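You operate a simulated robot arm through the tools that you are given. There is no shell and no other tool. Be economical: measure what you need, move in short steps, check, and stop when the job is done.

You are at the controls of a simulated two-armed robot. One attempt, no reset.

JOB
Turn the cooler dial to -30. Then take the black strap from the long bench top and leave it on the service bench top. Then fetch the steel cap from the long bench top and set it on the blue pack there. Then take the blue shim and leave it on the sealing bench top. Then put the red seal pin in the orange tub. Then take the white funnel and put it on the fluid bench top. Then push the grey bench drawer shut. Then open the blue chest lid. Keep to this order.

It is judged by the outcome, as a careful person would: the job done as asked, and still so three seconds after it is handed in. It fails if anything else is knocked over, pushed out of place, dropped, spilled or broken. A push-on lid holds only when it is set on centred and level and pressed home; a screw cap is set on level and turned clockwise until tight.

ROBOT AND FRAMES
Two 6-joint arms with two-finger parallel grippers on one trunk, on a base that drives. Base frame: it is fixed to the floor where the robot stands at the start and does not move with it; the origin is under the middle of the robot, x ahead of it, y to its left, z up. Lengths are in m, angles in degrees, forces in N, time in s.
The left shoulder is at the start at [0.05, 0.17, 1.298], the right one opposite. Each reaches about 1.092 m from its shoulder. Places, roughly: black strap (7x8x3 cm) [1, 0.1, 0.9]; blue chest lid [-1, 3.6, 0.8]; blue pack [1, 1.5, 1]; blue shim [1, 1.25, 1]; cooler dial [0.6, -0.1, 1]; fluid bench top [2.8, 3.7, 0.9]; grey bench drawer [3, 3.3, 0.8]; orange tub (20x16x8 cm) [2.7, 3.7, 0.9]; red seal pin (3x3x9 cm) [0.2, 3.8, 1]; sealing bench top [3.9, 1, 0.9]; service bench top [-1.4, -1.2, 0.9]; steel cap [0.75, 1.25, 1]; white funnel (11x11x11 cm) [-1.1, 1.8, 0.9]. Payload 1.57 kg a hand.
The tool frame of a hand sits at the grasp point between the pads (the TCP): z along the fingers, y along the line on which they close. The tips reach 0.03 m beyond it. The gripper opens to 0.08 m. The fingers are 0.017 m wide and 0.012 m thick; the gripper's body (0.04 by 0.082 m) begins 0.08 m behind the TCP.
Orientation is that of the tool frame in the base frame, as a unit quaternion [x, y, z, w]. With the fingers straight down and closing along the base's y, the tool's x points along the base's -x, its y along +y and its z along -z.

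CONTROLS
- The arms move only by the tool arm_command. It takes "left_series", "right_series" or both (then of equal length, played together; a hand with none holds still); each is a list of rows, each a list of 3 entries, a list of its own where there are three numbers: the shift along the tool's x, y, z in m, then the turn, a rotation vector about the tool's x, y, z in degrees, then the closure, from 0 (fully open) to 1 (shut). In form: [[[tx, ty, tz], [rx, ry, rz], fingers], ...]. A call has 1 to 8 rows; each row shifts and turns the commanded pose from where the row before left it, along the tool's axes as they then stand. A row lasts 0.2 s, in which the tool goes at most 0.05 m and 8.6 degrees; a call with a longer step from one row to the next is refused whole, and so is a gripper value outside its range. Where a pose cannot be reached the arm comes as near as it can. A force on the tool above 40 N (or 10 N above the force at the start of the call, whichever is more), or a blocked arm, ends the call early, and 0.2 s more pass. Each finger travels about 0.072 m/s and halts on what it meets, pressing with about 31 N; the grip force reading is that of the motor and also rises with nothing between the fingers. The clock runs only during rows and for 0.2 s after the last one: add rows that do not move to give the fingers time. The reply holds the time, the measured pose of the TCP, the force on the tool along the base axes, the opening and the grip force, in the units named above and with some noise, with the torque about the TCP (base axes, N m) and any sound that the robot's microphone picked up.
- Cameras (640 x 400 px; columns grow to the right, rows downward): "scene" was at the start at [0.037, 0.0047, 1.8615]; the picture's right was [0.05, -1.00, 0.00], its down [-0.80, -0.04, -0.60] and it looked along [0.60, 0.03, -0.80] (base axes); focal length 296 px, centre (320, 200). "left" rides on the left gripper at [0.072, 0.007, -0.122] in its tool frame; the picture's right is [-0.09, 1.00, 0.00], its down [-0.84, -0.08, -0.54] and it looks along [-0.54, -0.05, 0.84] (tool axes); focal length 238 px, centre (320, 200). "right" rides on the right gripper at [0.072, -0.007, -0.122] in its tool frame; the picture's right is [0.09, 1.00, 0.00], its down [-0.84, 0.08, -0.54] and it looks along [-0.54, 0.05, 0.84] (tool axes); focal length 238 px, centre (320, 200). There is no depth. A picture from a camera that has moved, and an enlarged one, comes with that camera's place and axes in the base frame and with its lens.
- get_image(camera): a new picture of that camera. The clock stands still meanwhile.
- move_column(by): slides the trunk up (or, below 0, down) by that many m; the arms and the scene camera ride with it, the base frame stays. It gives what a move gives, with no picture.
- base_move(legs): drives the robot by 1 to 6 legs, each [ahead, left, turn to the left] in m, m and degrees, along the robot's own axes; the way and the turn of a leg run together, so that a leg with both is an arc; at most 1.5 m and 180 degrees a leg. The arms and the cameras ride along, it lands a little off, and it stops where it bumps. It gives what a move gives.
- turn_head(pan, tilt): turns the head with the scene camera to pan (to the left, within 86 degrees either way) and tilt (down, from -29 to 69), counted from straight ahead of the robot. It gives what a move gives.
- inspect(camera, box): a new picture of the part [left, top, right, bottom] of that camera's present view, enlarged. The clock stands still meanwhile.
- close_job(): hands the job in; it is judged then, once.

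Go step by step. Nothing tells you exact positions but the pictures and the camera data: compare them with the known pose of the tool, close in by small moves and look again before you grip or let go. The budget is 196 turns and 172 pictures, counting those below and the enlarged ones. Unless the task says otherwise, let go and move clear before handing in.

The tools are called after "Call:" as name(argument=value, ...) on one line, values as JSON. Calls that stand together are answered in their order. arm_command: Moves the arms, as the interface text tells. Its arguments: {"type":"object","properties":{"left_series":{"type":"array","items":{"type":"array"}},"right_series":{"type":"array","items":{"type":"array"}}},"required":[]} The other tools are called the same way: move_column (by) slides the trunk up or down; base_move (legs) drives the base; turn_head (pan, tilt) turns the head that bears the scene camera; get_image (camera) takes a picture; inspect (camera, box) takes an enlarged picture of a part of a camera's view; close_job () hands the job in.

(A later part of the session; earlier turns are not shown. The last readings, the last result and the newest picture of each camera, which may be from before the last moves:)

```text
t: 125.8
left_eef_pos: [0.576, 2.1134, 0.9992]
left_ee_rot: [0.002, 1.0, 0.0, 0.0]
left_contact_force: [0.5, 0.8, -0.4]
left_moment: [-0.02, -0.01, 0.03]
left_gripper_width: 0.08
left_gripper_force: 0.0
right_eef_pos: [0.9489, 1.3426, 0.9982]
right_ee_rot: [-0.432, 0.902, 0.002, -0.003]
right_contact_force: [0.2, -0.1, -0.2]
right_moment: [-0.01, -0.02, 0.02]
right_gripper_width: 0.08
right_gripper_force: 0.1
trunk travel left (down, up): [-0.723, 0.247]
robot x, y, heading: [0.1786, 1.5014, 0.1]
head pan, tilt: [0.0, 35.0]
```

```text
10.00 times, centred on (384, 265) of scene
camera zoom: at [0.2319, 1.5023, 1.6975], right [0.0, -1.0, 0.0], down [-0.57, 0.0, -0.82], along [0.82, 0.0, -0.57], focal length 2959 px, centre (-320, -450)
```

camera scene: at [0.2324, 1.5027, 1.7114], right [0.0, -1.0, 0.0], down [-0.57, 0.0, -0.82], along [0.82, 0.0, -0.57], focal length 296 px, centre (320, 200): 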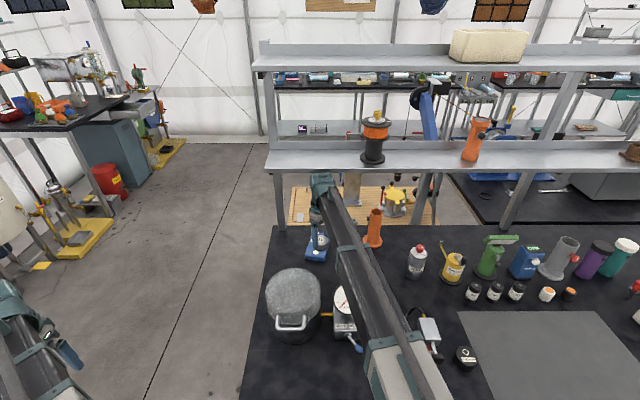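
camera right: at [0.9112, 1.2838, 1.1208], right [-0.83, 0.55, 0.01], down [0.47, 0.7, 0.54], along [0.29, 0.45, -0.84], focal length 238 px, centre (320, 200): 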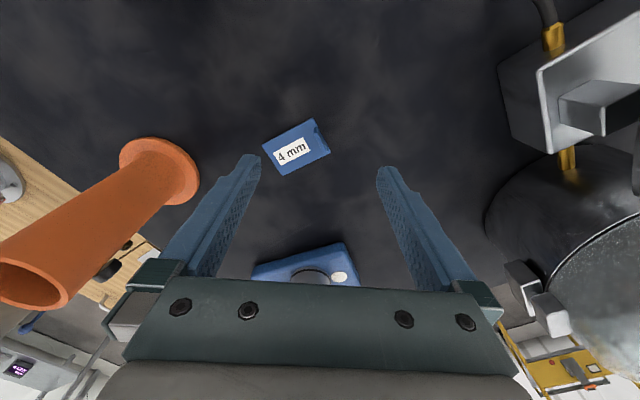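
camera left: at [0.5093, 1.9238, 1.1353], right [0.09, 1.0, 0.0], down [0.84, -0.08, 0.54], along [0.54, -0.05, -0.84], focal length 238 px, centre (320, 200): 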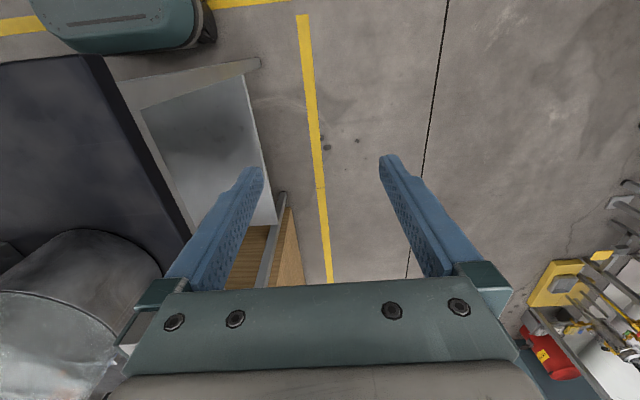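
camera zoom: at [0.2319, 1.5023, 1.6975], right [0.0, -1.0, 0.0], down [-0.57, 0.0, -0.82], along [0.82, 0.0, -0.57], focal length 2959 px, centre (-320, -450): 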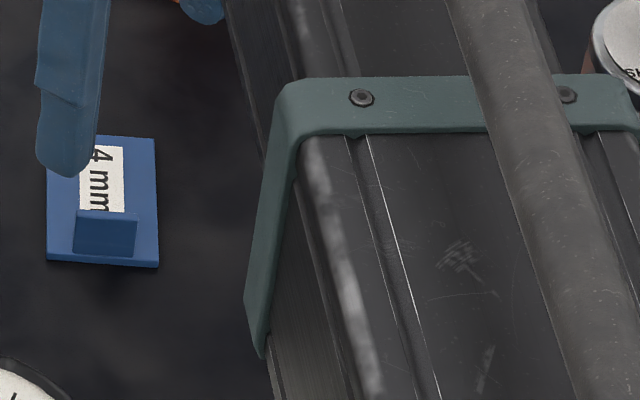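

The shim has a thin upright tab at its near end, around (0.949,1.346). I turn the hand to close along the shim's length and inspect.

Call:
arm_command(right_series=[[[0, 0, 0], [0, 0, -7.8], 0.2], [[0, 0, 0], [0, 0, -7.8], 0.35], [[0, 0, 0], [0, 0, -7.8], 0.35], [[0, 0, 0], [0, 0, -7.8], 0.35]])

Call:
move_column(by=-0.03)

Call:
inspect(camera="right", box=[200, 60, 440, 210])

Call:
inspect(camera="scene", box=[340, 210, 420, 270])

```text
t: 126.8
left_eef_pos: [0.576, 2.1139, 0.9983]
left_ee_rot: [0.001, 1.0, 0.0, 0.0]
left_contact_force: [0.7, -0.9, -0.2]
left_moment: [0.0, -0.01, 0.06]
left_gripper_width: 0.0801
left_gripper_force: 0.0
right_eef_pos: [0.9507, 1.3435, 0.9989]
right_ee_rot: [-0.659, 0.752, 0.003, -0.002]
right_contact_force: [0.3, -0.1, 0.0]
right_moment: [-0.02, 0.01, 0.03]
right_gripper_width: 0.052
right_gripper_force: 0.1
trunk travel left (down, up): [-0.723, 0.247]
robot x, y, heading: [0.1831, 1.5035, -0.1]
head pan, tilt: [0.0, 35.0]
```

```text
t: 127.5
left_eef_pos: [0.5771, 2.1141, 0.9697]
left_ee_rot: [0.002, 1.0, -0.001, 0.0]
left_contact_force: [-0.5, 0.1, -0.4]
left_moment: [0.02, -0.02, 0.05]
left_gripper_width: 0.0799
left_gripper_force: 0.1
right_eef_pos: [0.9506, 1.3446, 0.9687]
right_ee_rot: [-0.659, 0.752, 0.002, -0.002]
right_contact_force: [0.5, -0.5, -0.1]
right_moment: [0.01, 0.01, 0.0]
right_gripper_width: 0.0519
right_gripper_force: 0.0
trunk travel left (down, up): [-0.693, 0.277]
robot x, y, heading: [0.1847, 1.5027, -0.4]
head pan, tilt: [0.0, 35.0]
```

```text
2.67 times, centred on (320, 135) of right
camera zoom: at [0.9488, 1.2723, 1.0905], right [-1.0, 0.04, 0.01], down [0.04, 0.84, 0.54], along [0.02, 0.54, -0.84], focal length 636 px, centre (320, 373)
```

zoom: 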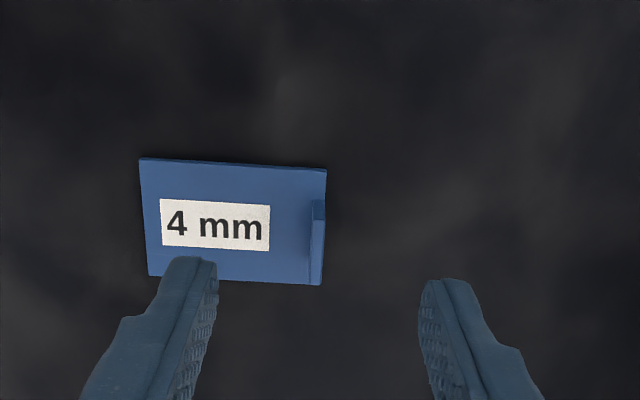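

```text
6.67 times, centred on (380, 240) of scene
camera zoom: at [0.232, 1.5027, 1.6674], right [0.0, -1.0, 0.0], down [-0.57, 0.0, -0.82], along [0.82, 0.0, -0.57], focal length 1973 px, centre (-80, -67)
```

zoom: 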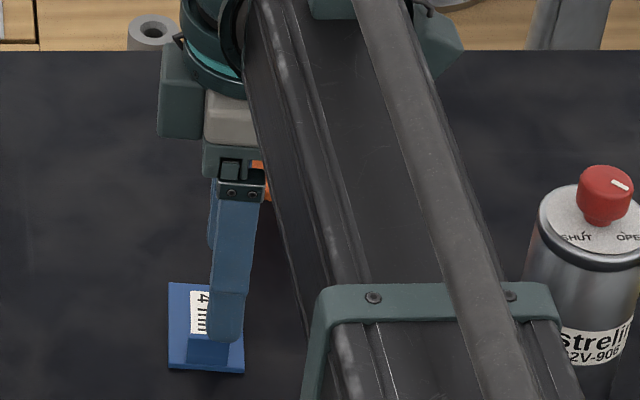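

Call:
move_column(by=-0.042)

Call:
inspect(camera="right", box=[200, 60, 440, 210])

Call:
inspect(camera="scene", box=[340, 200, 420, 260])

```text
t: 128.4
left_eef_pos: [0.5765, 2.1152, 0.9273]
left_ee_rot: [0.002, 1.0, 0.0, 0.001]
left_contact_force: [-0.3, -0.1, 0.7]
left_moment: [0.0, -0.02, -0.02]
left_gripper_width: 0.0802
left_gripper_force: 0.1
right_eef_pos: [0.9511, 1.3444, 0.9268]
right_ee_rot: [-0.658, 0.753, 0.002, -0.003]
right_contact_force: [1.0, -0.3, -0.1]
right_moment: [0.03, 0.0, 0.0]
right_gripper_width: 0.052
right_gripper_force: 0.2
trunk travel left (down, up): [-0.651, 0.319]
robot x, y, heading: [0.1828, 1.5, -0.4]
head pan, tilt: [0.0, 35.0]
```

```text
2.67 times, centred on (320, 135) of right
camera zoom: at [0.9488, 1.2722, 1.0485], right [-1.0, 0.04, 0.01], down [0.04, 0.84, 0.54], along [0.02, 0.54, -0.84], focal length 636 px, centre (320, 373)
```

zoom: 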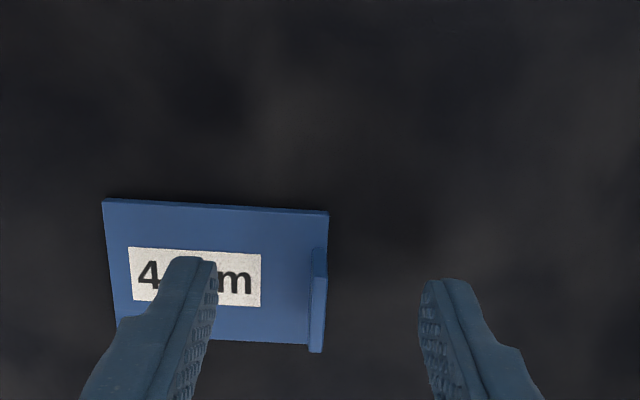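

```text
6.67 times, centred on (380, 230) of scene
camera zoom: at [0.2319, 1.5026, 1.6255], right [0.0, -1.0, 0.0], down [-0.57, 0.0, -0.82], along [0.82, 0.0, -0.57], focal length 1973 px, centre (-80, 0)
```

zoom: 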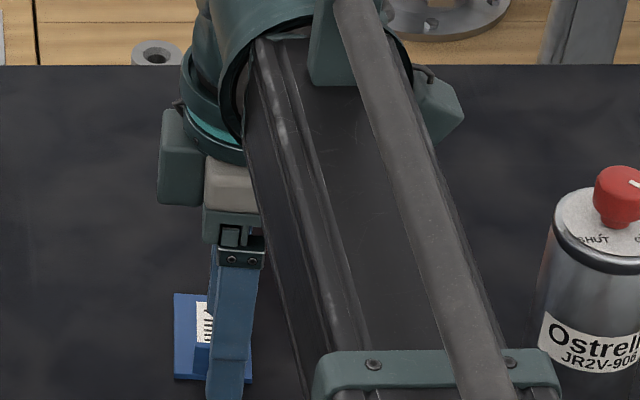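

Call:
arm_command(right_series=[[[0, 0, 0], [0, 0, 0], 0.55], [[0, 0, 0], [0, 0, 0], 0.75], [[0, 0, 0], [0, 0, 0], 0.9], [[0, 0, 0], [0, 0, 0], 1.0], [[0, 0, 0], [0, 0, 0], 1.0], [[0, 0, 0], [0, 0, 0], 1.0]])

Call:
move_column(by=0.04)

Call:
inspect(camera="right", box=[200, 60, 440, 210])

```text
t: 129.8
left_eef_pos: [0.5766, 2.1145, 0.9255]
left_ee_rot: [0.002, 1.0, 0.0, 0.0]
left_contact_force: [-0.6, -0.5, -0.2]
left_moment: [-0.02, 0.03, 0.03]
left_gripper_width: 0.08
left_gripper_force: 0.1
right_eef_pos: [0.9511, 1.3439, 0.9266]
right_ee_rot: [-0.659, 0.752, 0.002, -0.002]
right_contact_force: [0.2, 0.4, 0.8]
right_moment: [-0.02, 0.0, 0.04]
right_gripper_width: 0.003
right_gripper_force: 24.2
trunk travel left (down, up): [-0.651, 0.319]
robot x, y, heading: [0.1843, 1.5014, 0.0]
head pan, tilt: [0.0, 35.0]
```

```text
t: 130.6
left_eef_pos: [0.5773, 2.1137, 0.966]
left_ee_rot: [0.001, 1.0, 0.0, 0.0]
left_contact_force: [-0.2, -0.7, -0.8]
left_moment: [0.0, 0.02, 0.01]
left_gripper_width: 0.0799
left_gripper_force: 0.0
right_eef_pos: [0.9504, 1.3438, 0.9663]
right_ee_rot: [-0.659, 0.752, 0.003, -0.003]
right_contact_force: [-0.2, 0.1, -1.0]
right_moment: [0.03, 0.02, 0.03]
right_gripper_width: 0.0026
right_gripper_force: 23.8
trunk travel left (down, up): [-0.691, 0.279]
robot x, y, heading: [0.1805, 1.5012, -0.2]
head pan, tilt: [0.0, 35.0]
```

```text
2.67 times, centred on (320, 135) of right
camera zoom: at [0.9491, 1.2724, 1.0883], right [-1.0, 0.04, 0.01], down [0.04, 0.84, 0.54], along [0.02, 0.54, -0.84], focal length 636 px, centre (320, 373)
```

zoom: 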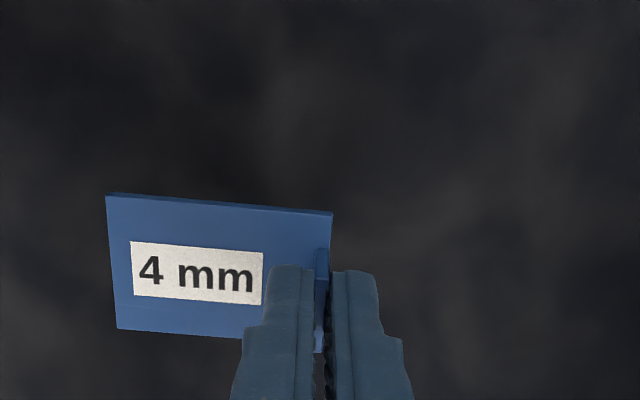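

The shim is held by its tab. I raise, pull both hands in, back away and look for a route to the sealing bench at (3.9,1).

Call:
move_column(by=0.17)

Call:
arm_command(right_series=[[[0.0055, 0.0434, 0], [0, 0, 0], 1], [[0.0055, 0.0434, 0], [0, 0, 0], 1], [[0.0055, 0.0434, 0], [0, 0, 0], 1], [[0.0055, 0.0434, 0], [0, 0, 0], 1], [[0.0055, 0.0434, 0], [0, 0, 0], 1], [[0.0055, 0.0434, 0], [0, 0, 0], 1]])

Call:
base_move(legs=[[-0.4, 0, 0], [0, 0.7, 0]])

Call:
turn_head(pan=-15, tilt=20)

Call:
get_image(camera="scene")

Call:
inspect(camera="right", box=[200, 60, 440, 210])

```text
t: 132.5
left_eef_pos: [0.5777, 2.114, 1.1367]
left_ee_rot: [0.002, 1.0, 0.0, -0.001]
left_contact_force: [0.5, 0.4, -0.2]
left_moment: [0.0, -0.02, -0.02]
left_gripper_width: 0.08
left_gripper_force: 0.1
right_eef_pos: [0.9516, 1.3439, 1.1367]
right_ee_rot: [-0.66, 0.752, 0.004, -0.003]
right_contact_force: [-0.3, -0.1, 0.8]
right_moment: [-0.01, 0.03, 0.02]
right_gripper_width: 0.0031
right_gripper_force: 23.9
trunk travel left (down, up): [-0.861, 0.109]
robot x, y, heading: [0.1818, 1.504, -0.3]
head pan, tilt: [0.0, 35.0]
```

```text
t: 133.9
left_eef_pos: [0.5766, 2.1144, 1.1371]
left_ee_rot: [0.002, 1.0, -0.001, -0.001]
left_contact_force: [-0.4, -0.2, 0.2]
left_moment: [0.05, -0.02, 0.01]
left_gripper_width: 0.0802
left_gripper_force: 0.0
right_eef_pos: [0.6869, 1.3453, 1.1374]
right_ee_rot: [-0.659, 0.752, 0.003, -0.002]
right_contact_force: [-0.5, 0.3, -0.7]
right_moment: [0.03, 0.03, -0.02]
right_gripper_width: 0.0028
right_gripper_force: 24.0
trunk travel left (down, up): [-0.861, 0.109]
robot x, y, heading: [0.181, 1.4992, 0.2]
head pan, tilt: [0.0, 35.0]
```

```text
t: 139.8
left_eef_pos: [0.1834, 2.8179, 1.1356]
left_ee_rot: [0.001, 1.0, -0.001, 0.001]
left_contact_force: [-0.8, -1.0, 0.0]
left_moment: [-0.02, -0.01, 0.0]
left_gripper_width: 0.0803
left_gripper_force: 0.2
right_eef_pos: [0.2948, 2.0516, 1.1374]
right_ee_rot: [-0.658, 0.753, 0.002, -0.003]
right_contact_force: [0.0, -0.7, -0.4]
right_moment: [-0.06, 0.05, -0.03]
right_gripper_width: 0.0028
right_gripper_force: 24.2
trunk travel left (down, up): [-0.861, 0.109]
robot x, y, heading: [-0.2123, 2.2033, -0.2]
head pan, tilt: [0.0, 35.0]
```

```text
t: 140.6
left_eef_pos: [0.1826, 2.8182, 1.1342]
left_ee_rot: [0.003, 1.0, -0.001, 0.0]
left_contact_force: [0.0, 0.0, 0.1]
left_moment: [-0.03, 0.02, 0.02]
left_gripper_width: 0.0801
left_gripper_force: 0.1
right_eef_pos: [0.2939, 2.0497, 1.1374]
right_ee_rot: [-0.658, 0.753, 0.003, -0.002]
right_contact_force: [0.0, -0.2, 0.3]
right_moment: [0.01, 0.01, -0.01]
right_gripper_width: 0.0028
right_gripper_force: 24.5
trunk travel left (down, up): [-0.861, 0.109]
robot x, y, heading: [-0.2148, 2.2039, -0.1]
head pan, tilt: [-15.0, 20.0]
```

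```text
83 pictures are left
camera scene: at [-0.1602, 2.1822, 1.8592], right [-0.26, -0.97, 0.0], down [-0.33, 0.09, -0.94], along [0.91, -0.25, -0.34], focal length 296 px, centre (320, 200)
```

scene: 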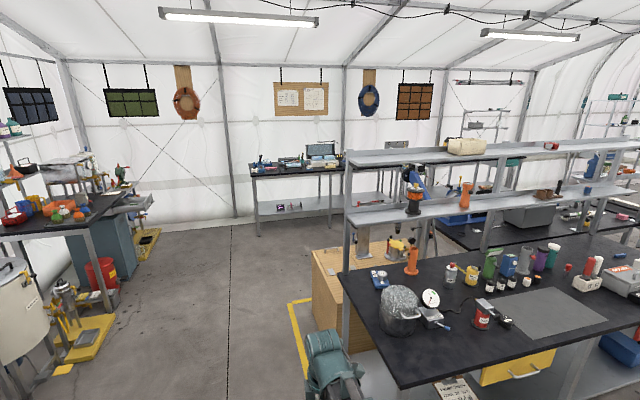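

```text
2.67 times, centred on (320, 135) of right
camera zoom: at [0.2926, 1.9779, 1.2584], right [-1.0, 0.04, 0.01], down [0.04, 0.84, 0.54], along [0.02, 0.54, -0.84], focal length 636 px, centre (320, 373)
```

zoom: 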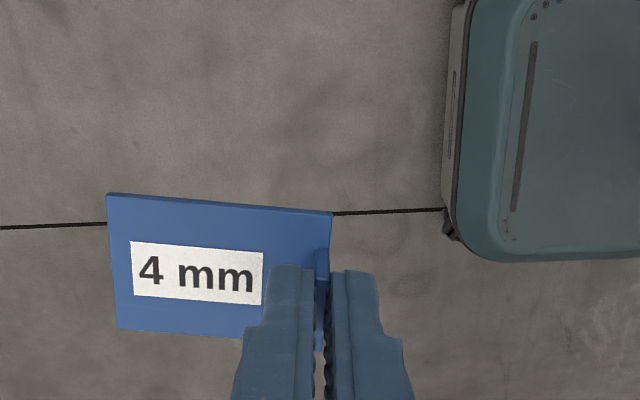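

The sealing bench is the far bench (front ≈ x 3.55, y ≤ 2.05). I drive around the left end of the long bench to x≈2.6 and look.

Call:
base_move(legs=[[0, 0.2, 0], [1.5, 0, 0], [1.3, 0, 0]])

Call:
turn_head(pan=-40, tilt=35)

Call:
get_image(camera="scene")

```text
t: 155.4
left_eef_pos: [2.974, 3.0527, 1.1352]
left_ee_rot: [-0.007, 1.0, 0.0, 0.0]
left_contact_force: [0.7, 0.1, -0.5]
left_moment: [-0.01, -0.01, 0.0]
left_gripper_width: 0.0798
left_gripper_force: 0.1
right_eef_pos: [3.0998, 2.2881, 1.1357]
right_ee_rot: [-0.666, 0.746, 0.004, -0.004]
right_contact_force: [0.2, -0.5, 0.4]
right_moment: [0.02, 0.03, -0.01]
right_gripper_width: 0.0027
right_gripper_force: 24.4
trunk travel left (down, up): [-0.861, 0.109]
robot x, y, heading: [2.5923, 2.432, 1.0]
head pan, tilt: [-15.0, 20.0]
```

```text
t: 156.3
left_eef_pos: [2.9743, 3.0529, 1.1355]
left_ee_rot: [-0.008, 1.0, 0.001, 0.001]
left_contact_force: [0.9, -0.4, 0.5]
left_moment: [0.0, -0.01, -0.01]
left_gripper_width: 0.0799
left_gripper_force: 0.1
right_eef_pos: [3.0983, 2.2878, 1.1362]
right_ee_rot: [-0.665, 0.747, 0.003, -0.003]
right_contact_force: [0.6, -0.4, -1.5]
right_moment: [0.01, -0.04, 0.01]
right_gripper_width: 0.0029
right_gripper_force: 24.6
trunk travel left (down, up): [-0.861, 0.109]
robot x, y, heading: [2.5892, 2.4348, 0.7]
head pan, tilt: [-40.0, 35.0]
```

```text
81 pictures are left
camera scene: at [2.6198, 2.3792, 1.8355], right [-0.63, -0.78, 0.0], down [-0.44, 0.36, -0.82], along [0.64, -0.52, -0.57], focal length 296 px, centre (320, 200)
```

scene: 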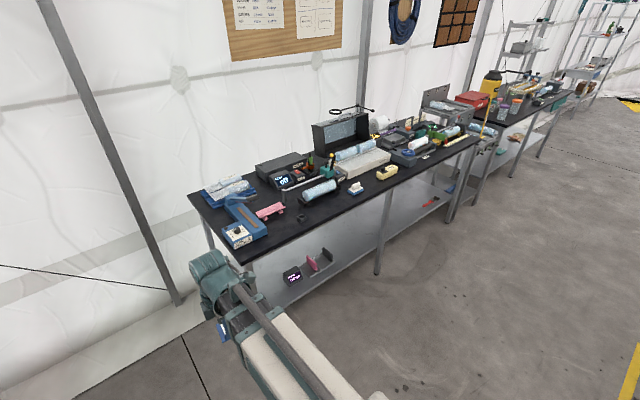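

Call:
base_move(legs=[[0, -1.2, -0.8]])

Call:
turn_head(pan=0, tilt=42)

Call:
get_image(camera="scene")

```text
t: 162.4
left_eef_pos: [2.9905, 1.8329, 1.1368]
left_ee_rot: [0.004, 1.0, -0.001, 0.0]
left_contact_force: [0.0, -0.3, -0.4]
left_moment: [0.0, -0.04, 0.04]
left_gripper_width: 0.0802
left_gripper_force: 0.0
right_eef_pos: [3.0989, 1.0645, 1.1365]
right_ee_rot: [-0.657, 0.754, 0.003, -0.003]
right_contact_force: [-0.3, -0.7, -0.4]
right_moment: [0.01, 0.01, -0.02]
right_gripper_width: 0.0026
right_gripper_force: 24.3
trunk travel left (down, up): [-0.861, 0.109]
robot x, y, heading: [2.5913, 1.2232, -0.2]
head pan, tilt: [-40.0, 35.0]
```

```text
t: 163.5
left_eef_pos: [2.9916, 1.8326, 1.1369]
left_ee_rot: [0.005, 1.0, 0.0, 0.0]
left_contact_force: [-0.3, 0.8, 0.1]
left_moment: [0.01, -0.02, 0.0]
left_gripper_width: 0.0799
left_gripper_force: 0.1
right_eef_pos: [3.0989, 1.066, 1.136]
right_ee_rot: [-0.657, 0.754, 0.004, -0.002]
right_contact_force: [0.1, 0.5, -0.7]
right_moment: [-0.01, 0.06, 0.01]
right_gripper_width: 0.003
right_gripper_force: 24.4
trunk travel left (down, up): [-0.861, 0.109]
robot x, y, heading: [2.59, 1.2216, -0.5]
head pan, tilt: [0.0, 42.0]
```

```text
80 pictures are left
camera scene: at [2.6381, 1.2241, 1.825], right [-0.01, -1.0, 0.0], down [-0.67, 0.01, -0.74], along [0.74, -0.01, -0.67], focal length 296 px, centre (320, 200)
```

scene: 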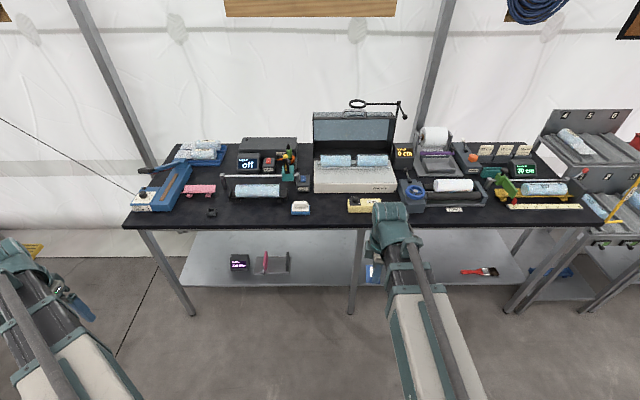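

There is free front strip near (3.61,1.49). I drive so the right hand comes close to it.

Call:
base_move(legs=[[0.4, 0.42, 0.3]])

Call:
get_image(camera="scene")

Call:
get_image(camera="right")

```text
t: 166.8
left_eef_pos: [3.3893, 2.2518, 1.1364]
left_ee_rot: [0.003, 1.0, 0.0, -0.001]
left_contact_force: [-0.2, 0.4, 0.5]
left_moment: [0.01, 0.03, -0.01]
left_gripper_width: 0.0803
left_gripper_force: 0.1
right_eef_pos: [3.5002, 1.483, 1.1352]
right_ee_rot: [-0.658, 0.753, 0.003, -0.004]
right_contact_force: [0.0, -0.1, 0.0]
right_moment: [0.01, 0.01, -0.01]
right_gripper_width: 0.0027
right_gripper_force: 24.7
trunk travel left (down, up): [-0.861, 0.109]
robot x, y, heading: [2.9941, 1.6409, -0.4]
head pan, tilt: [0.0, 42.0]
```

```text
79 pictures are left
camera scene: at [3.0392, 1.6406, 1.8249], right [0.0, -1.0, 0.0], down [-0.67, 0.0, -0.74], along [0.74, 0.0, -0.67], focal length 296 px, centre (320, 200)
```

scene: 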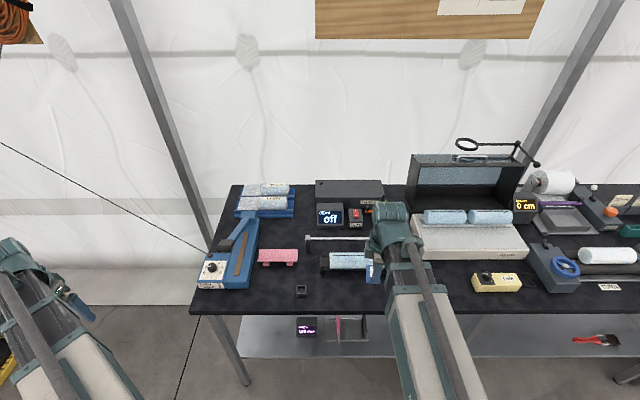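

```text
78 pictures are left
camera right: at [3.4979, 1.4118, 1.2583], right [-1.0, 0.04, 0.01], down [0.04, 0.84, 0.54], along [0.02, 0.54, -0.84], focal length 238 px, centre (320, 200)
```

right: 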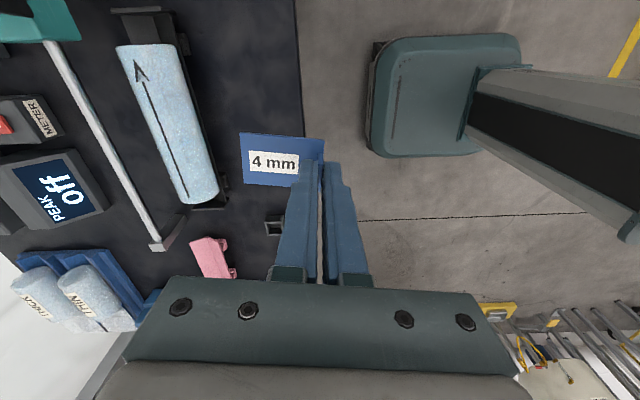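

Call:
arm_command(right_series=[[[-0.005, -0.04, 0], [0, 0, 0], 1], [[-0.005, -0.04, 0], [0, 0, 0], 1]])

Call:
move_column(by=-0.185)

Call:
get_image(camera="right")

Call:
inspect(camera="scene", box=[270, 160, 430, 260])

```text
t: 167.4
left_eef_pos: [3.3903, 2.2503, 1.1365]
left_ee_rot: [0.003, 1.0, 0.0, -0.001]
left_contact_force: [-0.2, 0.1, 0.5]
left_moment: [-0.05, 0.02, -0.02]
left_gripper_width: 0.0802
left_gripper_force: 0.0
right_eef_pos: [3.5809, 1.4819, 1.1369]
right_ee_rot: [-0.658, 0.753, 0.004, -0.003]
right_contact_force: [0.2, -0.6, -0.6]
right_moment: [-0.01, -0.01, 0.01]
right_gripper_width: 0.0029
right_gripper_force: 23.8
trunk travel left (down, up): [-0.861, 0.109]
robot x, y, heading: [2.9908, 1.6448, -0.5]
head pan, tilt: [0.0, 42.0]
```

```text
t: 169.4
left_eef_pos: [3.3878, 2.2506, 0.9516]
left_ee_rot: [0.003, 1.0, 0.0, 0.0]
left_contact_force: [0.5, -0.5, -0.1]
left_moment: [0.01, -0.04, -0.03]
left_gripper_width: 0.0799
left_gripper_force: 0.0
right_eef_pos: [3.5802, 1.4827, 0.9524]
right_ee_rot: [-0.658, 0.753, 0.003, -0.003]
right_contact_force: [-1.4, -0.4, 0.0]
right_moment: [0.01, 0.01, 0.03]
right_gripper_width: 0.0031
right_gripper_force: 23.8
trunk travel left (down, up): [-0.676, 0.294]
robot x, y, heading: [2.9913, 1.641, -0.3]
head pan, tilt: [0.0, 42.0]
```

```text
77 pictures are left
camera right: at [3.5773, 1.4103, 1.0735], right [-1.0, 0.04, 0.01], down [0.04, 0.84, 0.54], along [0.02, 0.54, -0.84], focal length 238 px, centre (320, 200)
```

right: 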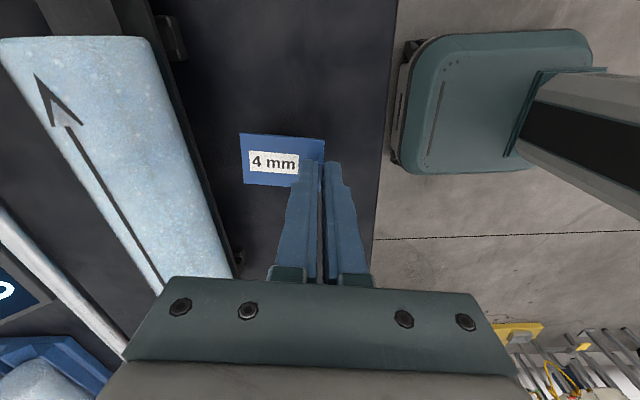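

```text
4.00 times, centred on (350, 210) of scene
camera zoom: at [3.0385, 1.6399, 1.64], right [0.0, -1.0, 0.0], down [-0.67, 0.0, -0.74], along [0.74, 0.0, -0.67], focal length 1184 px, centre (200, 160)
```

zoom: 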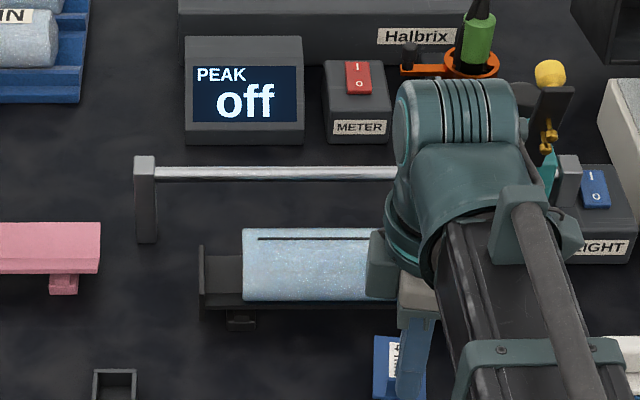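

Clear all around. I lower to contact in small steps.

Call:
move_column(by=-0.021)

Call:
move_column(by=-0.003)

Call:
move_column(by=-0.002)

```text
t: 170.1
left_eef_pos: [3.3887, 2.2509, 0.9305]
left_ee_rot: [0.002, 1.0, 0.0, -0.001]
left_contact_force: [0.0, 0.5, 0.1]
left_moment: [-0.01, 0.0, 0.01]
left_gripper_width: 0.08
left_gripper_force: 0.1
right_eef_pos: [3.5793, 1.4809, 0.9313]
right_ee_rot: [-0.658, 0.753, 0.003, -0.002]
right_contact_force: [0.5, 0.1, -0.8]
right_moment: [0.0, -0.03, 0.04]
right_gripper_width: 0.0029
right_gripper_force: 23.9
trunk travel left (down, up): [-0.655, 0.315]
robot x, y, heading: [2.992, 1.6383, -0.3]
head pan, tilt: [0.0, 42.0]
```

```text
t: 170.6
left_eef_pos: [3.389, 2.2509, 0.926]
left_ee_rot: [0.003, 1.0, -0.001, 0.001]
left_contact_force: [0.1, 0.0, 0.2]
left_moment: [0.01, -0.05, -0.01]
left_gripper_width: 0.0802
left_gripper_force: 0.0
right_eef_pos: [3.5805, 1.4813, 0.9277]
right_ee_rot: [-0.658, 0.753, 0.002, -0.003]
right_contact_force: [0.1, -0.4, 0.2]
right_moment: [-0.04, -0.01, 0.02]
right_gripper_width: 0.0028
right_gripper_force: 24.6
trunk travel left (down, up): [-0.652, 0.318]
robot x, y, heading: [2.9925, 1.6371, -0.2]
head pan, tilt: [0.0, 42.0]
```

```text
t: 171.1
left_eef_pos: [3.3884, 2.2508, 0.9258]
left_ee_rot: [0.002, 1.0, -0.001, 0.001]
left_contact_force: [-0.2, 0.2, 1.1]
left_moment: [-0.01, -0.01, -0.02]
left_gripper_width: 0.0799
left_gripper_force: 0.1
right_eef_pos: [3.5794, 1.4818, 0.9264]
right_ee_rot: [-0.658, 0.753, 0.002, -0.003]
right_contact_force: [2.2, -1.4, 16.4]
right_moment: [0.08, -0.11, -0.03]
right_gripper_width: 0.0027
right_gripper_force: 24.1
trunk travel left (down, up): [-0.65, 0.32]
robot x, y, heading: [2.9878, 1.6397, -0.2]
head pan, tilt: [0.0, 42.0]
```

Call:
move_column(by=0.001)

Call:
arm_command(right_series=[[[0, 0, 0], [0, 0, 0], 0.8], [[0, 0, 0], [0, 0, 0], 0.6], [[0, 0, 0], [0, 0, 0], 0.55], [[0, 0, 0], [0, 0, 0], 0.55]])

Call:
move_column(by=0.2)

Call:
get_image(camera="right")

```text
t: 171.6
left_eef_pos: [3.3885, 2.2506, 0.9262]
left_ee_rot: [0.003, 1.0, -0.001, 0.0]
left_contact_force: [-1.0, 0.1, 0.4]
left_moment: [0.01, 0.0, -0.01]
left_gripper_width: 0.0799
left_gripper_force: 0.0
right_eef_pos: [3.5786, 1.4821, 0.9265]
right_ee_rot: [-0.658, 0.753, 0.003, -0.003]
right_contact_force: [0.6, -0.4, 4.3]
right_moment: [0.01, -0.03, 0.01]
right_gripper_width: 0.0027
right_gripper_force: 24.0
trunk travel left (down, up): [-0.651, 0.319]
robot x, y, heading: [2.9925, 1.6402, -0.3]
head pan, tilt: [0.0, 42.0]
```

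```text
t: 172.6
left_eef_pos: [3.3879, 2.2516, 0.9259]
left_ee_rot: [0.002, 1.0, 0.0, 0.0]
left_contact_force: [-0.2, 0.1, 0.5]
left_moment: [0.03, 0.02, -0.02]
left_gripper_width: 0.0802
left_gripper_force: 0.1
right_eef_pos: [3.5792, 1.482, 0.9267]
right_ee_rot: [-0.658, 0.753, 0.003, -0.003]
right_contact_force: [-0.4, -0.3, 0.8]
right_moment: [-0.01, 0.01, -0.03]
right_gripper_width: 0.036
right_gripper_force: 0.0
trunk travel left (down, up): [-0.651, 0.319]
robot x, y, heading: [2.9934, 1.6389, -0.5]
head pan, tilt: [0.0, 42.0]
```

```text
t: 174.8
left_eef_pos: [3.3875, 2.2515, 1.1254]
left_ee_rot: [0.003, 1.0, -0.001, 0.0]
left_contact_force: [-0.4, -0.3, -0.7]
left_moment: [0.01, 0.02, 0.01]
left_gripper_width: 0.0801
left_gripper_force: 0.0
right_eef_pos: [3.5799, 1.4812, 1.1255]
right_ee_rot: [-0.657, 0.754, 0.004, -0.003]
right_contact_force: [-0.4, 0.3, -0.2]
right_moment: [0.01, 0.01, -0.04]
right_gripper_width: 0.0358
right_gripper_force: 0.0
trunk travel left (down, up): [-0.851, 0.119]
robot x, y, heading: [2.9892, 1.6399, -0.2]
head pan, tilt: [0.0, 42.0]
```

```text
75 pictures are left
camera right: at [3.5774, 1.4104, 1.2484], right [-1.0, 0.04, 0.01], down [0.04, 0.84, 0.54], along [0.02, 0.54, -0.84], focal length 238 px, centre (320, 200)
```

right: 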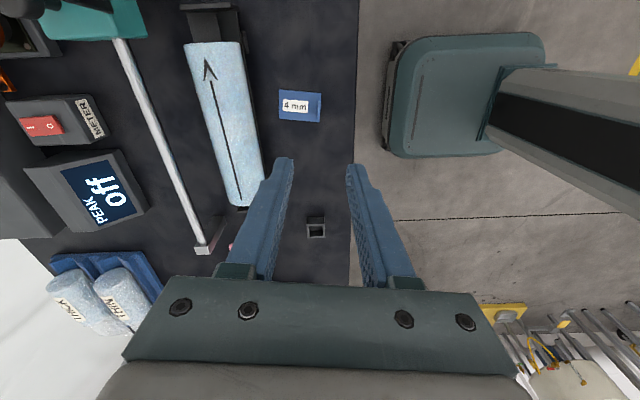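

Shim is on the sealing bench. Next, the red seal pin on the bench near (0.2,3.8): I back out, straighten the right hand and drive there.

Call:
base_move(legs=[[-0.45, 0, 0], [0, 0.76, 0], [-1.3, 0, 0], [-1.0, 0, 0], [0, 0, 90]])

Call:
arm_command(right_series=[[[0, 0, 0], [0, 0, 8.5], 0], [[0, 0, 0], [0, 0, 8.5], 0], [[0, 0, 0], [0, 0, 8.5], 0], [[0, 0, 0], [0, 0, 8.5], 0], [[0, 0, 0], [0, 0, 8.5], 0], [[0, 0, 0], [0, 0, 8.5], 0], [[0, 0, 0], [0, 0, 8.5], 0], [[0, 0, 0], [0, 0, 8.5], 0]], left_series=[[[0, -0.045, 0], [0, 0, 0], 0], [[0, -0.045, 0], [0, 0, 0], 0], [[0, -0.045, 0], [0, 0, 0], 0], [[0, -0.045, 0], [0, 0, 0], 0], [[0, -0.045, 0], [0, 0, 0], 0], [[0, -0.045, 0], [0, 0, 0], 0], [[-0.03, -0.03, 0], [0, 0, 0], 0], [[-0.03, -0.03, 0], [0, 0, 0], 0]])

Call:
turn_head(pan=0, tilt=35)

Call:
get_image(camera="scene")

```text
t: 196.0
left_eef_pos: [-0.3702, 2.8011, 1.1259]
left_ee_rot: [0.708, -0.706, 0.001, -0.001]
left_contact_force: [-0.1, -0.6, 0.0]
left_moment: [0.01, 0.0, 0.04]
left_gripper_width: 0.08
left_gripper_force: 0.0
right_eef_pos: [0.3979, 2.9987, 1.1266]
right_ee_rot: [0.998, -0.063, -0.001, 0.004]
right_contact_force: [0.4, -0.1, 0.3]
right_moment: [0.02, -0.02, -0.03]
right_gripper_width: 0.036
right_gripper_force: 0.0
trunk travel left (down, up): [-0.851, 0.119]
robot x, y, heading: [0.2445, 2.4069, 89.8]
head pan, tilt: [0.0, 42.0]
```

```text
t: 197.8
left_eef_pos: [-0.0521, 2.8831, 1.1256]
left_ee_rot: [0.708, -0.706, 0.0, 0.0]
left_contact_force: [-0.3, -0.6, -0.9]
left_moment: [-0.01, 0.03, 0.0]
left_gripper_width: 0.08
left_gripper_force: 0.0
left hand out of reach, approached as far as the arm can: row 6
right_eef_pos: [0.3972, 2.9987, 1.1252]
right_ee_rot: [0.791, -0.611, 0.004, 0.004]
right_contact_force: [0.2, -0.3, 0.3]
right_moment: [-0.01, 0.02, 0.03]
right_gripper_width: 0.08
right_gripper_force: 0.1
trunk travel left (down, up): [-0.851, 0.119]
robot x, y, heading: [0.2433, 2.4101, 90.2]
head pan, tilt: [0.0, 42.0]
```

```text
t: 198.5
left_eef_pos: [-0.0523, 2.8832, 1.1267]
left_ee_rot: [0.708, -0.706, 0.0, 0.0]
left_contact_force: [-0.5, -0.9, 0.3]
left_moment: [-0.02, 0.0, 0.0]
left_gripper_width: 0.0798
left_gripper_force: 0.1
right_eef_pos: [0.3993, 2.9975, 1.1263]
right_ee_rot: [0.792, -0.61, 0.003, 0.003]
right_contact_force: [0.0, 0.5, 0.0]
right_moment: [0.01, 0.02, -0.04]
right_gripper_width: 0.0799
right_gripper_force: 0.0
trunk travel left (down, up): [-0.851, 0.119]
robot x, y, heading: [0.2471, 2.4132, 90.3]
head pan, tilt: [0.0, 35.0]
```

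```text
74 pictures are left
camera scene: at [0.2477, 2.4586, 1.8254], right [1.0, 0.0, 0.0], down [0.0, -0.57, -0.82], along [0.0, 0.82, -0.57], focal length 296 px, centre (320, 200)
```

scene: 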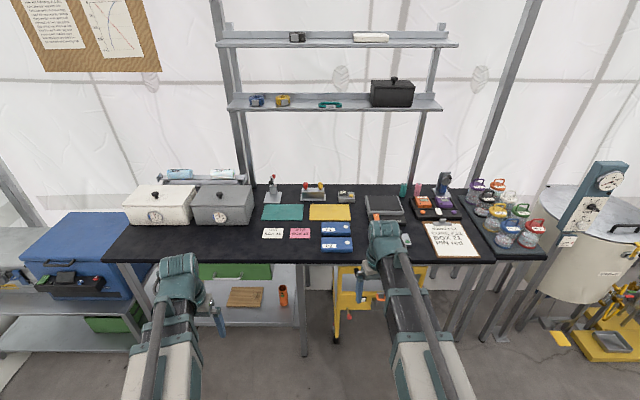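

Call:
inspect(camera="scene", box=[240, 165, 480, 265])

Call:
inspect(camera="scene", box=[255, 170, 365, 215])

```text
2.67 times, centred on (360, 215) of scene
camera zoom: at [0.2477, 2.4586, 1.8254], right [1.0, 0.0, 0.0], down [0.0, -0.57, -0.82], along [0.0, 0.82, -0.57], focal length 789 px, centre (213, 160)
```

zoom: 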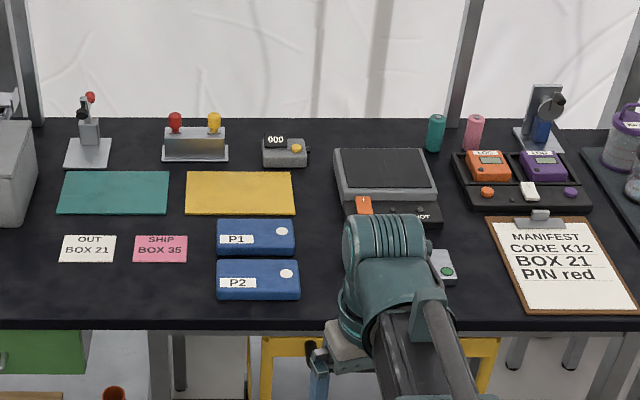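

```text
5.82 times, centred on (310, 192) of scene
camera zoom: at [0.2477, 2.4586, 1.8254], right [1.0, 0.0, 0.0], down [0.0, -0.57, -0.82], along [0.0, 0.82, -0.57], focal length 1722 px, centre (378, 244)
```

zoom: 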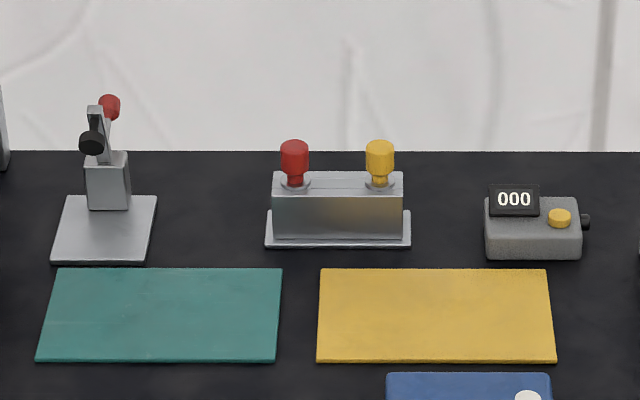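

The red pin is in the metal rack, head around (0.17,3.84,0.967). I drive up to the bench and line up the right hand.

Call:
base_move(legs=[[0.58, 0.2, -0.3]])

Call:
arm_command(right_series=[[[0, 0, 0], [0, 0, 7.1], 0.3], [[0, 0, 0], [0, 0, 7.1], 0.3], [[-0.03, 0.0, 0], [0, 0, 0], 0.3], [[-0.03, 0.0, 0], [0, 0, 0], 0.3], [[-0.03, 0.0, 0], [0, 0, 0], 0.3]])

Call:
get_image(camera="right")

Call:
get_image(camera="scene")

```text
t: 201.9
left_eef_pos: [-0.2522, 3.463, 1.1252]
left_ee_rot: [-0.707, 0.707, -0.001, 0.001]
left_contact_force: [0.0, 0.7, 0.4]
left_moment: [-0.04, -0.03, -0.01]
left_gripper_width: 0.0801
left_gripper_force: 0.1
right_eef_pos: [0.1981, 3.5769, 1.1251]
right_ee_rot: [0.791, -0.612, 0.002, 0.004]
right_contact_force: [0.5, -0.5, -0.4]
right_moment: [-0.05, -0.02, 0.01]
right_gripper_width: 0.0803
right_gripper_force: 0.1
trunk travel left (down, up): [-0.851, 0.119]
robot x, y, heading: [0.0426, 2.986, 89.7]
head pan, tilt: [0.0, 35.0]
```

```text
t: 203.1
left_eef_pos: [-0.2519, 3.4638, 1.1272]
left_ee_rot: [-0.707, 0.708, 0.0, 0.0]
left_contact_force: [0.1, 1.0, 0.6]
left_moment: [0.02, 0.0, 0.0]
left_gripper_width: 0.0801
left_gripper_force: 0.0
right_eef_pos: [0.1978, 3.6662, 1.1251]
right_ee_rot: [0.709, -0.705, 0.003, 0.003]
right_contact_force: [0.0, 0.9, -0.3]
right_moment: [0.0, -0.01, -0.01]
right_gripper_width: 0.0563
right_gripper_force: 0.1
trunk travel left (down, up): [-0.851, 0.119]
robot x, y, heading: [0.0449, 2.986, 90.2]
head pan, tilt: [0.0, 35.0]
```

```text
71 pictures are left
camera right: at [0.2059, 3.5962, 1.2486], right [-1.0, -0.1, 0.0], down [-0.08, 0.84, 0.53], along [-0.05, 0.53, -0.84], focal length 238 px, centre (320, 200)
```

right: 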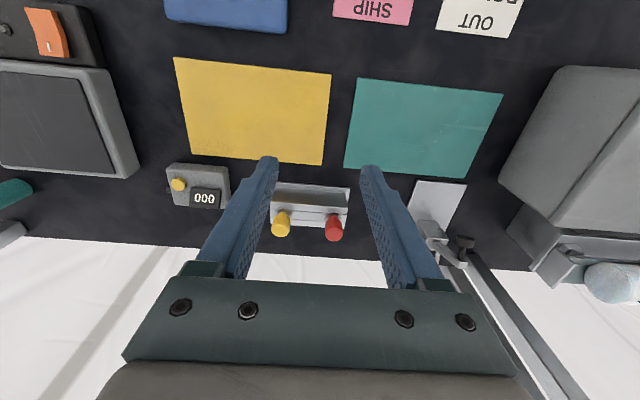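

```text
70 pictures are left
camera scene: at [0.0471, 3.0378, 1.8254], right [1.0, 0.0, 0.0], down [0.0, -0.57, -0.82], along [0.0, 0.82, -0.57], focal length 296 px, centre (320, 200)
```

scene: 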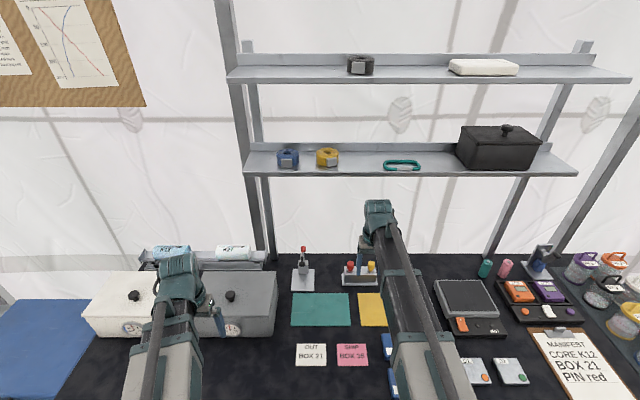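

Call:
arm_command(right_series=[[[-0.038, 0.008, 0], [0, 0, 0], 0.3], [[-0.038, 0.008, 0], [0, 0, 0], 0.3], [[-0.038, 0.008, 0], [0, 0, 0], 0.3], [[-0.038, 0.008, 0], [0, 0, 0], 0.3]])

Call:
move_column(by=-0.095)

Call:
inspect(camera="right", box=[200, 60, 440, 210])

Call:
inspect(camera="scene", box=[300, 180, 420, 280])

```text
t: 204.1
left_eef_pos: [-0.2497, 3.4621, 1.126]
left_ee_rot: [-0.707, 0.707, 0.0, 0.0]
left_contact_force: [-0.4, -0.3, 0.0]
left_moment: [0.0, 0.04, 0.0]
left_gripper_width: 0.0801
left_gripper_force: 0.1
right_eef_pos: [0.1667, 3.82, 1.1258]
right_ee_rot: [0.71, -0.704, 0.003, 0.002]
right_contact_force: [-1.1, 0.2, 0.0]
right_moment: [-0.05, -0.01, 0.0]
right_gripper_width: 0.0562
right_gripper_force: 0.1
trunk travel left (down, up): [-0.851, 0.119]
robot x, y, heading: [0.0481, 2.9866, 89.9]
head pan, tilt: [0.0, 35.0]
```

```text
t: 205.4
left_eef_pos: [-0.2516, 3.461, 1.0317]
left_ee_rot: [0.707, -0.707, 0.001, 0.0]
left_contact_force: [0.5, -0.4, -0.7]
left_moment: [0.0, 0.0, -0.01]
left_gripper_width: 0.0799
left_gripper_force: 0.1
right_eef_pos: [0.166, 3.8177, 1.0313]
right_ee_rot: [0.71, -0.705, 0.003, 0.002]
right_contact_force: [0.6, 0.0, -0.4]
right_moment: [-0.06, -0.01, -0.03]
right_gripper_width: 0.0558
right_gripper_force: 0.1
trunk travel left (down, up): [-0.756, 0.214]
robot x, y, heading: [0.0427, 2.9857, 90.3]
head pan, tilt: [0.0, 35.0]
```

```text
2.67 times, centred on (320, 135) of right
camera zoom: at [0.1733, 3.7481, 1.1541], right [-1.0, -0.1, 0.0], down [-0.08, 0.84, 0.54], along [-0.05, 0.53, -0.84], focal length 636 px, centre (320, 373)
```

zoom: 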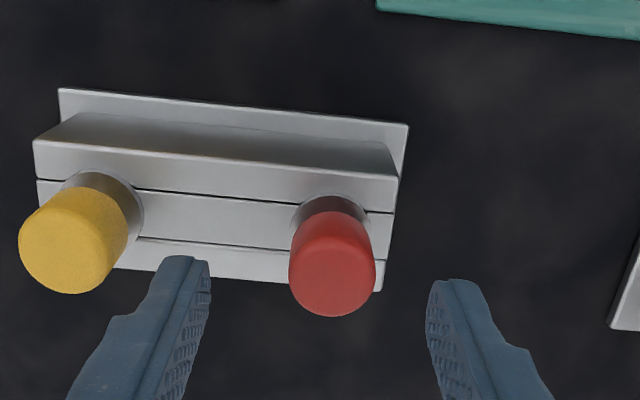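

```text
4.00 times, centred on (360, 230) of scene
camera zoom: at [0.0472, 3.0367, 1.7305], right [1.0, 0.0, 0.0], down [0.0, -0.57, -0.82], along [0.0, 0.82, -0.57], focal length 1184 px, centre (160, 80)
```

zoom: 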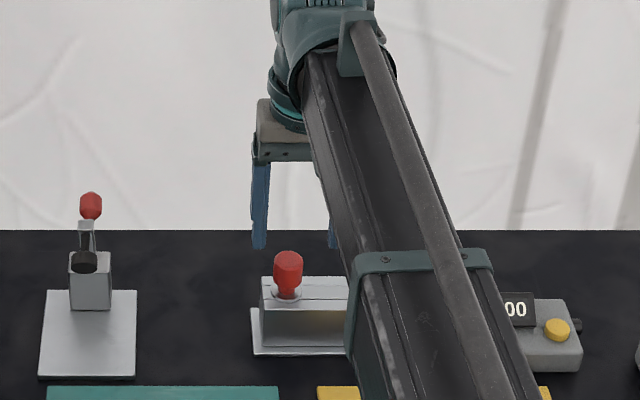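

Call:
move_column(by=-0.046)

Call:
arm_command(right_series=[[[0, 0, 0], [0, 0, 0], 0.5], [[0, 0, 0], [0, 0, 0], 0.65], [[0, 0, 0], [0, 0, 0], 0.8], [[0, 0, 0], [0, 0, 0], 0.8]])

Call:
inspect(camera="right", box=[200, 60, 440, 210])

```text
t: 206.3
left_eef_pos: [-0.2504, 3.4608, 0.9852]
left_ee_rot: [0.707, -0.707, 0.0, 0.0]
left_contact_force: [0.0, -0.1, 0.1]
left_moment: [-0.03, -0.01, 0.04]
left_gripper_width: 0.0801
left_gripper_force: 0.1
right_eef_pos: [0.1652, 3.8187, 0.9854]
right_ee_rot: [0.709, -0.705, 0.003, 0.003]
right_contact_force: [0.6, -0.5, 1.6]
right_moment: [0.0, 0.04, -0.01]
right_gripper_width: 0.056
right_gripper_force: 0.1
trunk travel left (down, up): [-0.71, 0.26]
robot x, y, heading: [0.0428, 2.9893, 90.2]
head pan, tilt: [0.0, 35.0]
```

```text
t: 207.3
left_eef_pos: [-0.2511, 3.4625, 0.9842]
left_ee_rot: [-0.707, 0.707, -0.001, 0.0]
left_contact_force: [0.3, 0.1, 0.7]
left_moment: [-0.02, -0.01, -0.04]
left_gripper_width: 0.0802
left_gripper_force: 0.0
right_eef_pos: [0.1654, 3.8192, 0.985]
right_ee_rot: [0.71, -0.704, 0.002, 0.002]
right_contact_force: [-6.6, 0.5, 3.1]
right_moment: [0.02, 0.27, 0.08]
right_gripper_width: 0.0253
right_gripper_force: 31.1
trunk travel left (down, up): [-0.71, 0.26]
robot x, y, heading: [0.0427, 2.9885, 89.8]
head pan, tilt: [0.0, 35.0]
```

```text
2.67 times, centred on (320, 135) of right
camera zoom: at [0.1722, 3.7482, 1.1081], right [-1.0, -0.1, 0.0], down [-0.08, 0.84, 0.54], along [-0.05, 0.53, -0.84], focal length 636 px, centre (320, 373)
```

zoom: 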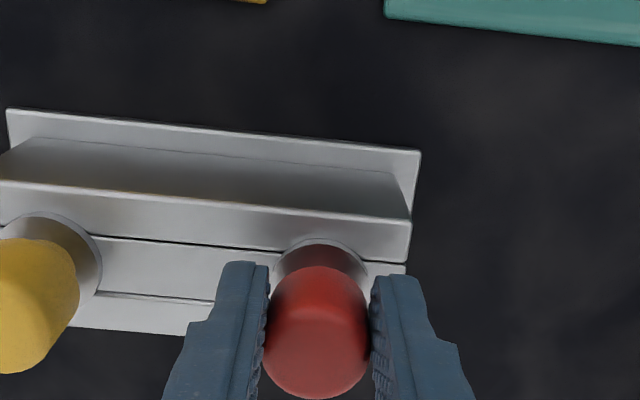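

Gripped at 25 mm. I ease a millimetre sideways to relieve side load and lift straight up.

Call:
arm_command(right_series=[[[0, 0.0012, 0], [0, 0, 0], 0.85]])

Call:
move_column(by=0.03)

Call:
move_column(by=0.06)

Call:
inspect(camera="scene", box=[300, 180, 420, 280])

```text
t: 207.7
left_eef_pos: [-0.2514, 3.4618, 0.9858]
left_ee_rot: [-0.707, 0.707, -0.001, 0.0]
left_contact_force: [-0.6, 0.4, 0.3]
left_moment: [0.0, 0.01, 0.03]
left_gripper_width: 0.08
left_gripper_force: 0.0
right_eef_pos: [0.1643, 3.8191, 0.985]
right_ee_rot: [0.709, -0.705, 0.001, 0.002]
right_contact_force: [-2.5, 1.7, 1.6]
right_moment: [0.07, 0.18, 0.05]
right_gripper_width: 0.0253
right_gripper_force: 30.7
trunk travel left (down, up): [-0.71, 0.26]
robot x, y, heading: [0.0453, 2.985, 90.1]
head pan, tilt: [0.0, 35.0]
```

```text
t: 208.4
left_eef_pos: [-0.2516, 3.4618, 1.0149]
left_ee_rot: [-0.707, 0.707, 0.0, 0.001]
left_contact_force: [-0.2, -0.2, 0.1]
left_moment: [0.0, 0.01, 0.02]
left_gripper_width: 0.0801
left_gripper_force: 0.1
right_eef_pos: [0.1653, 3.8182, 1.015]
right_ee_rot: [0.709, -0.705, 0.004, 0.003]
right_contact_force: [-0.3, -0.4, 0.3]
right_moment: [0.0, 0.08, 0.02]
right_gripper_width: 0.0257
right_gripper_force: 30.9
trunk travel left (down, up): [-0.74, 0.23]
robot x, y, heading: [0.0459, 2.9846, 89.7]
head pan, tilt: [0.0, 35.0]
```

```text
t: 209.4
left_eef_pos: [-0.2517, 3.4622, 1.0755]
left_ee_rot: [-0.706, 0.708, 0.0, 0.0]
left_contact_force: [1.0, -0.4, 0.8]
left_moment: [-0.05, 0.0, 0.01]
left_gripper_width: 0.0801
left_gripper_force: 0.1
right_eef_pos: [0.1645, 3.8198, 1.0752]
right_ee_rot: [0.71, -0.704, 0.002, 0.003]
right_contact_force: [0.6, 0.0, -1.2]
right_moment: [0.0, 0.01, -0.04]
right_gripper_width: 0.0254
right_gripper_force: 30.9
trunk travel left (down, up): [-0.8, 0.17]
robot x, y, heading: [0.0414, 2.9876, 90.0]
head pan, tilt: [0.0, 35.0]
```

```text
4.00 times, centred on (360, 230) of scene
camera zoom: at [0.0471, 3.0373, 1.7744], right [1.0, 0.0, 0.0], down [0.0, -0.57, -0.82], along [0.0, 0.82, -0.57], focal length 1184 px, centre (160, 80)
```

zoom: 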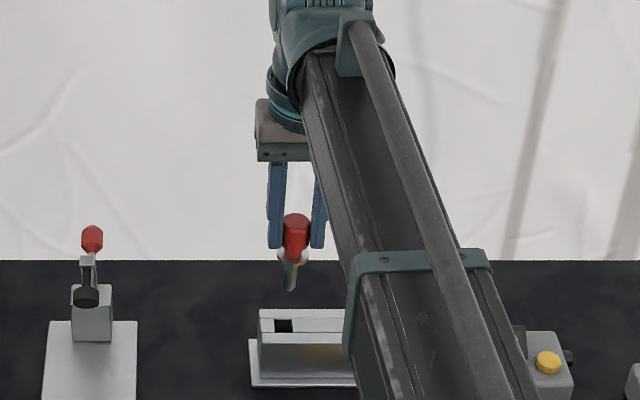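

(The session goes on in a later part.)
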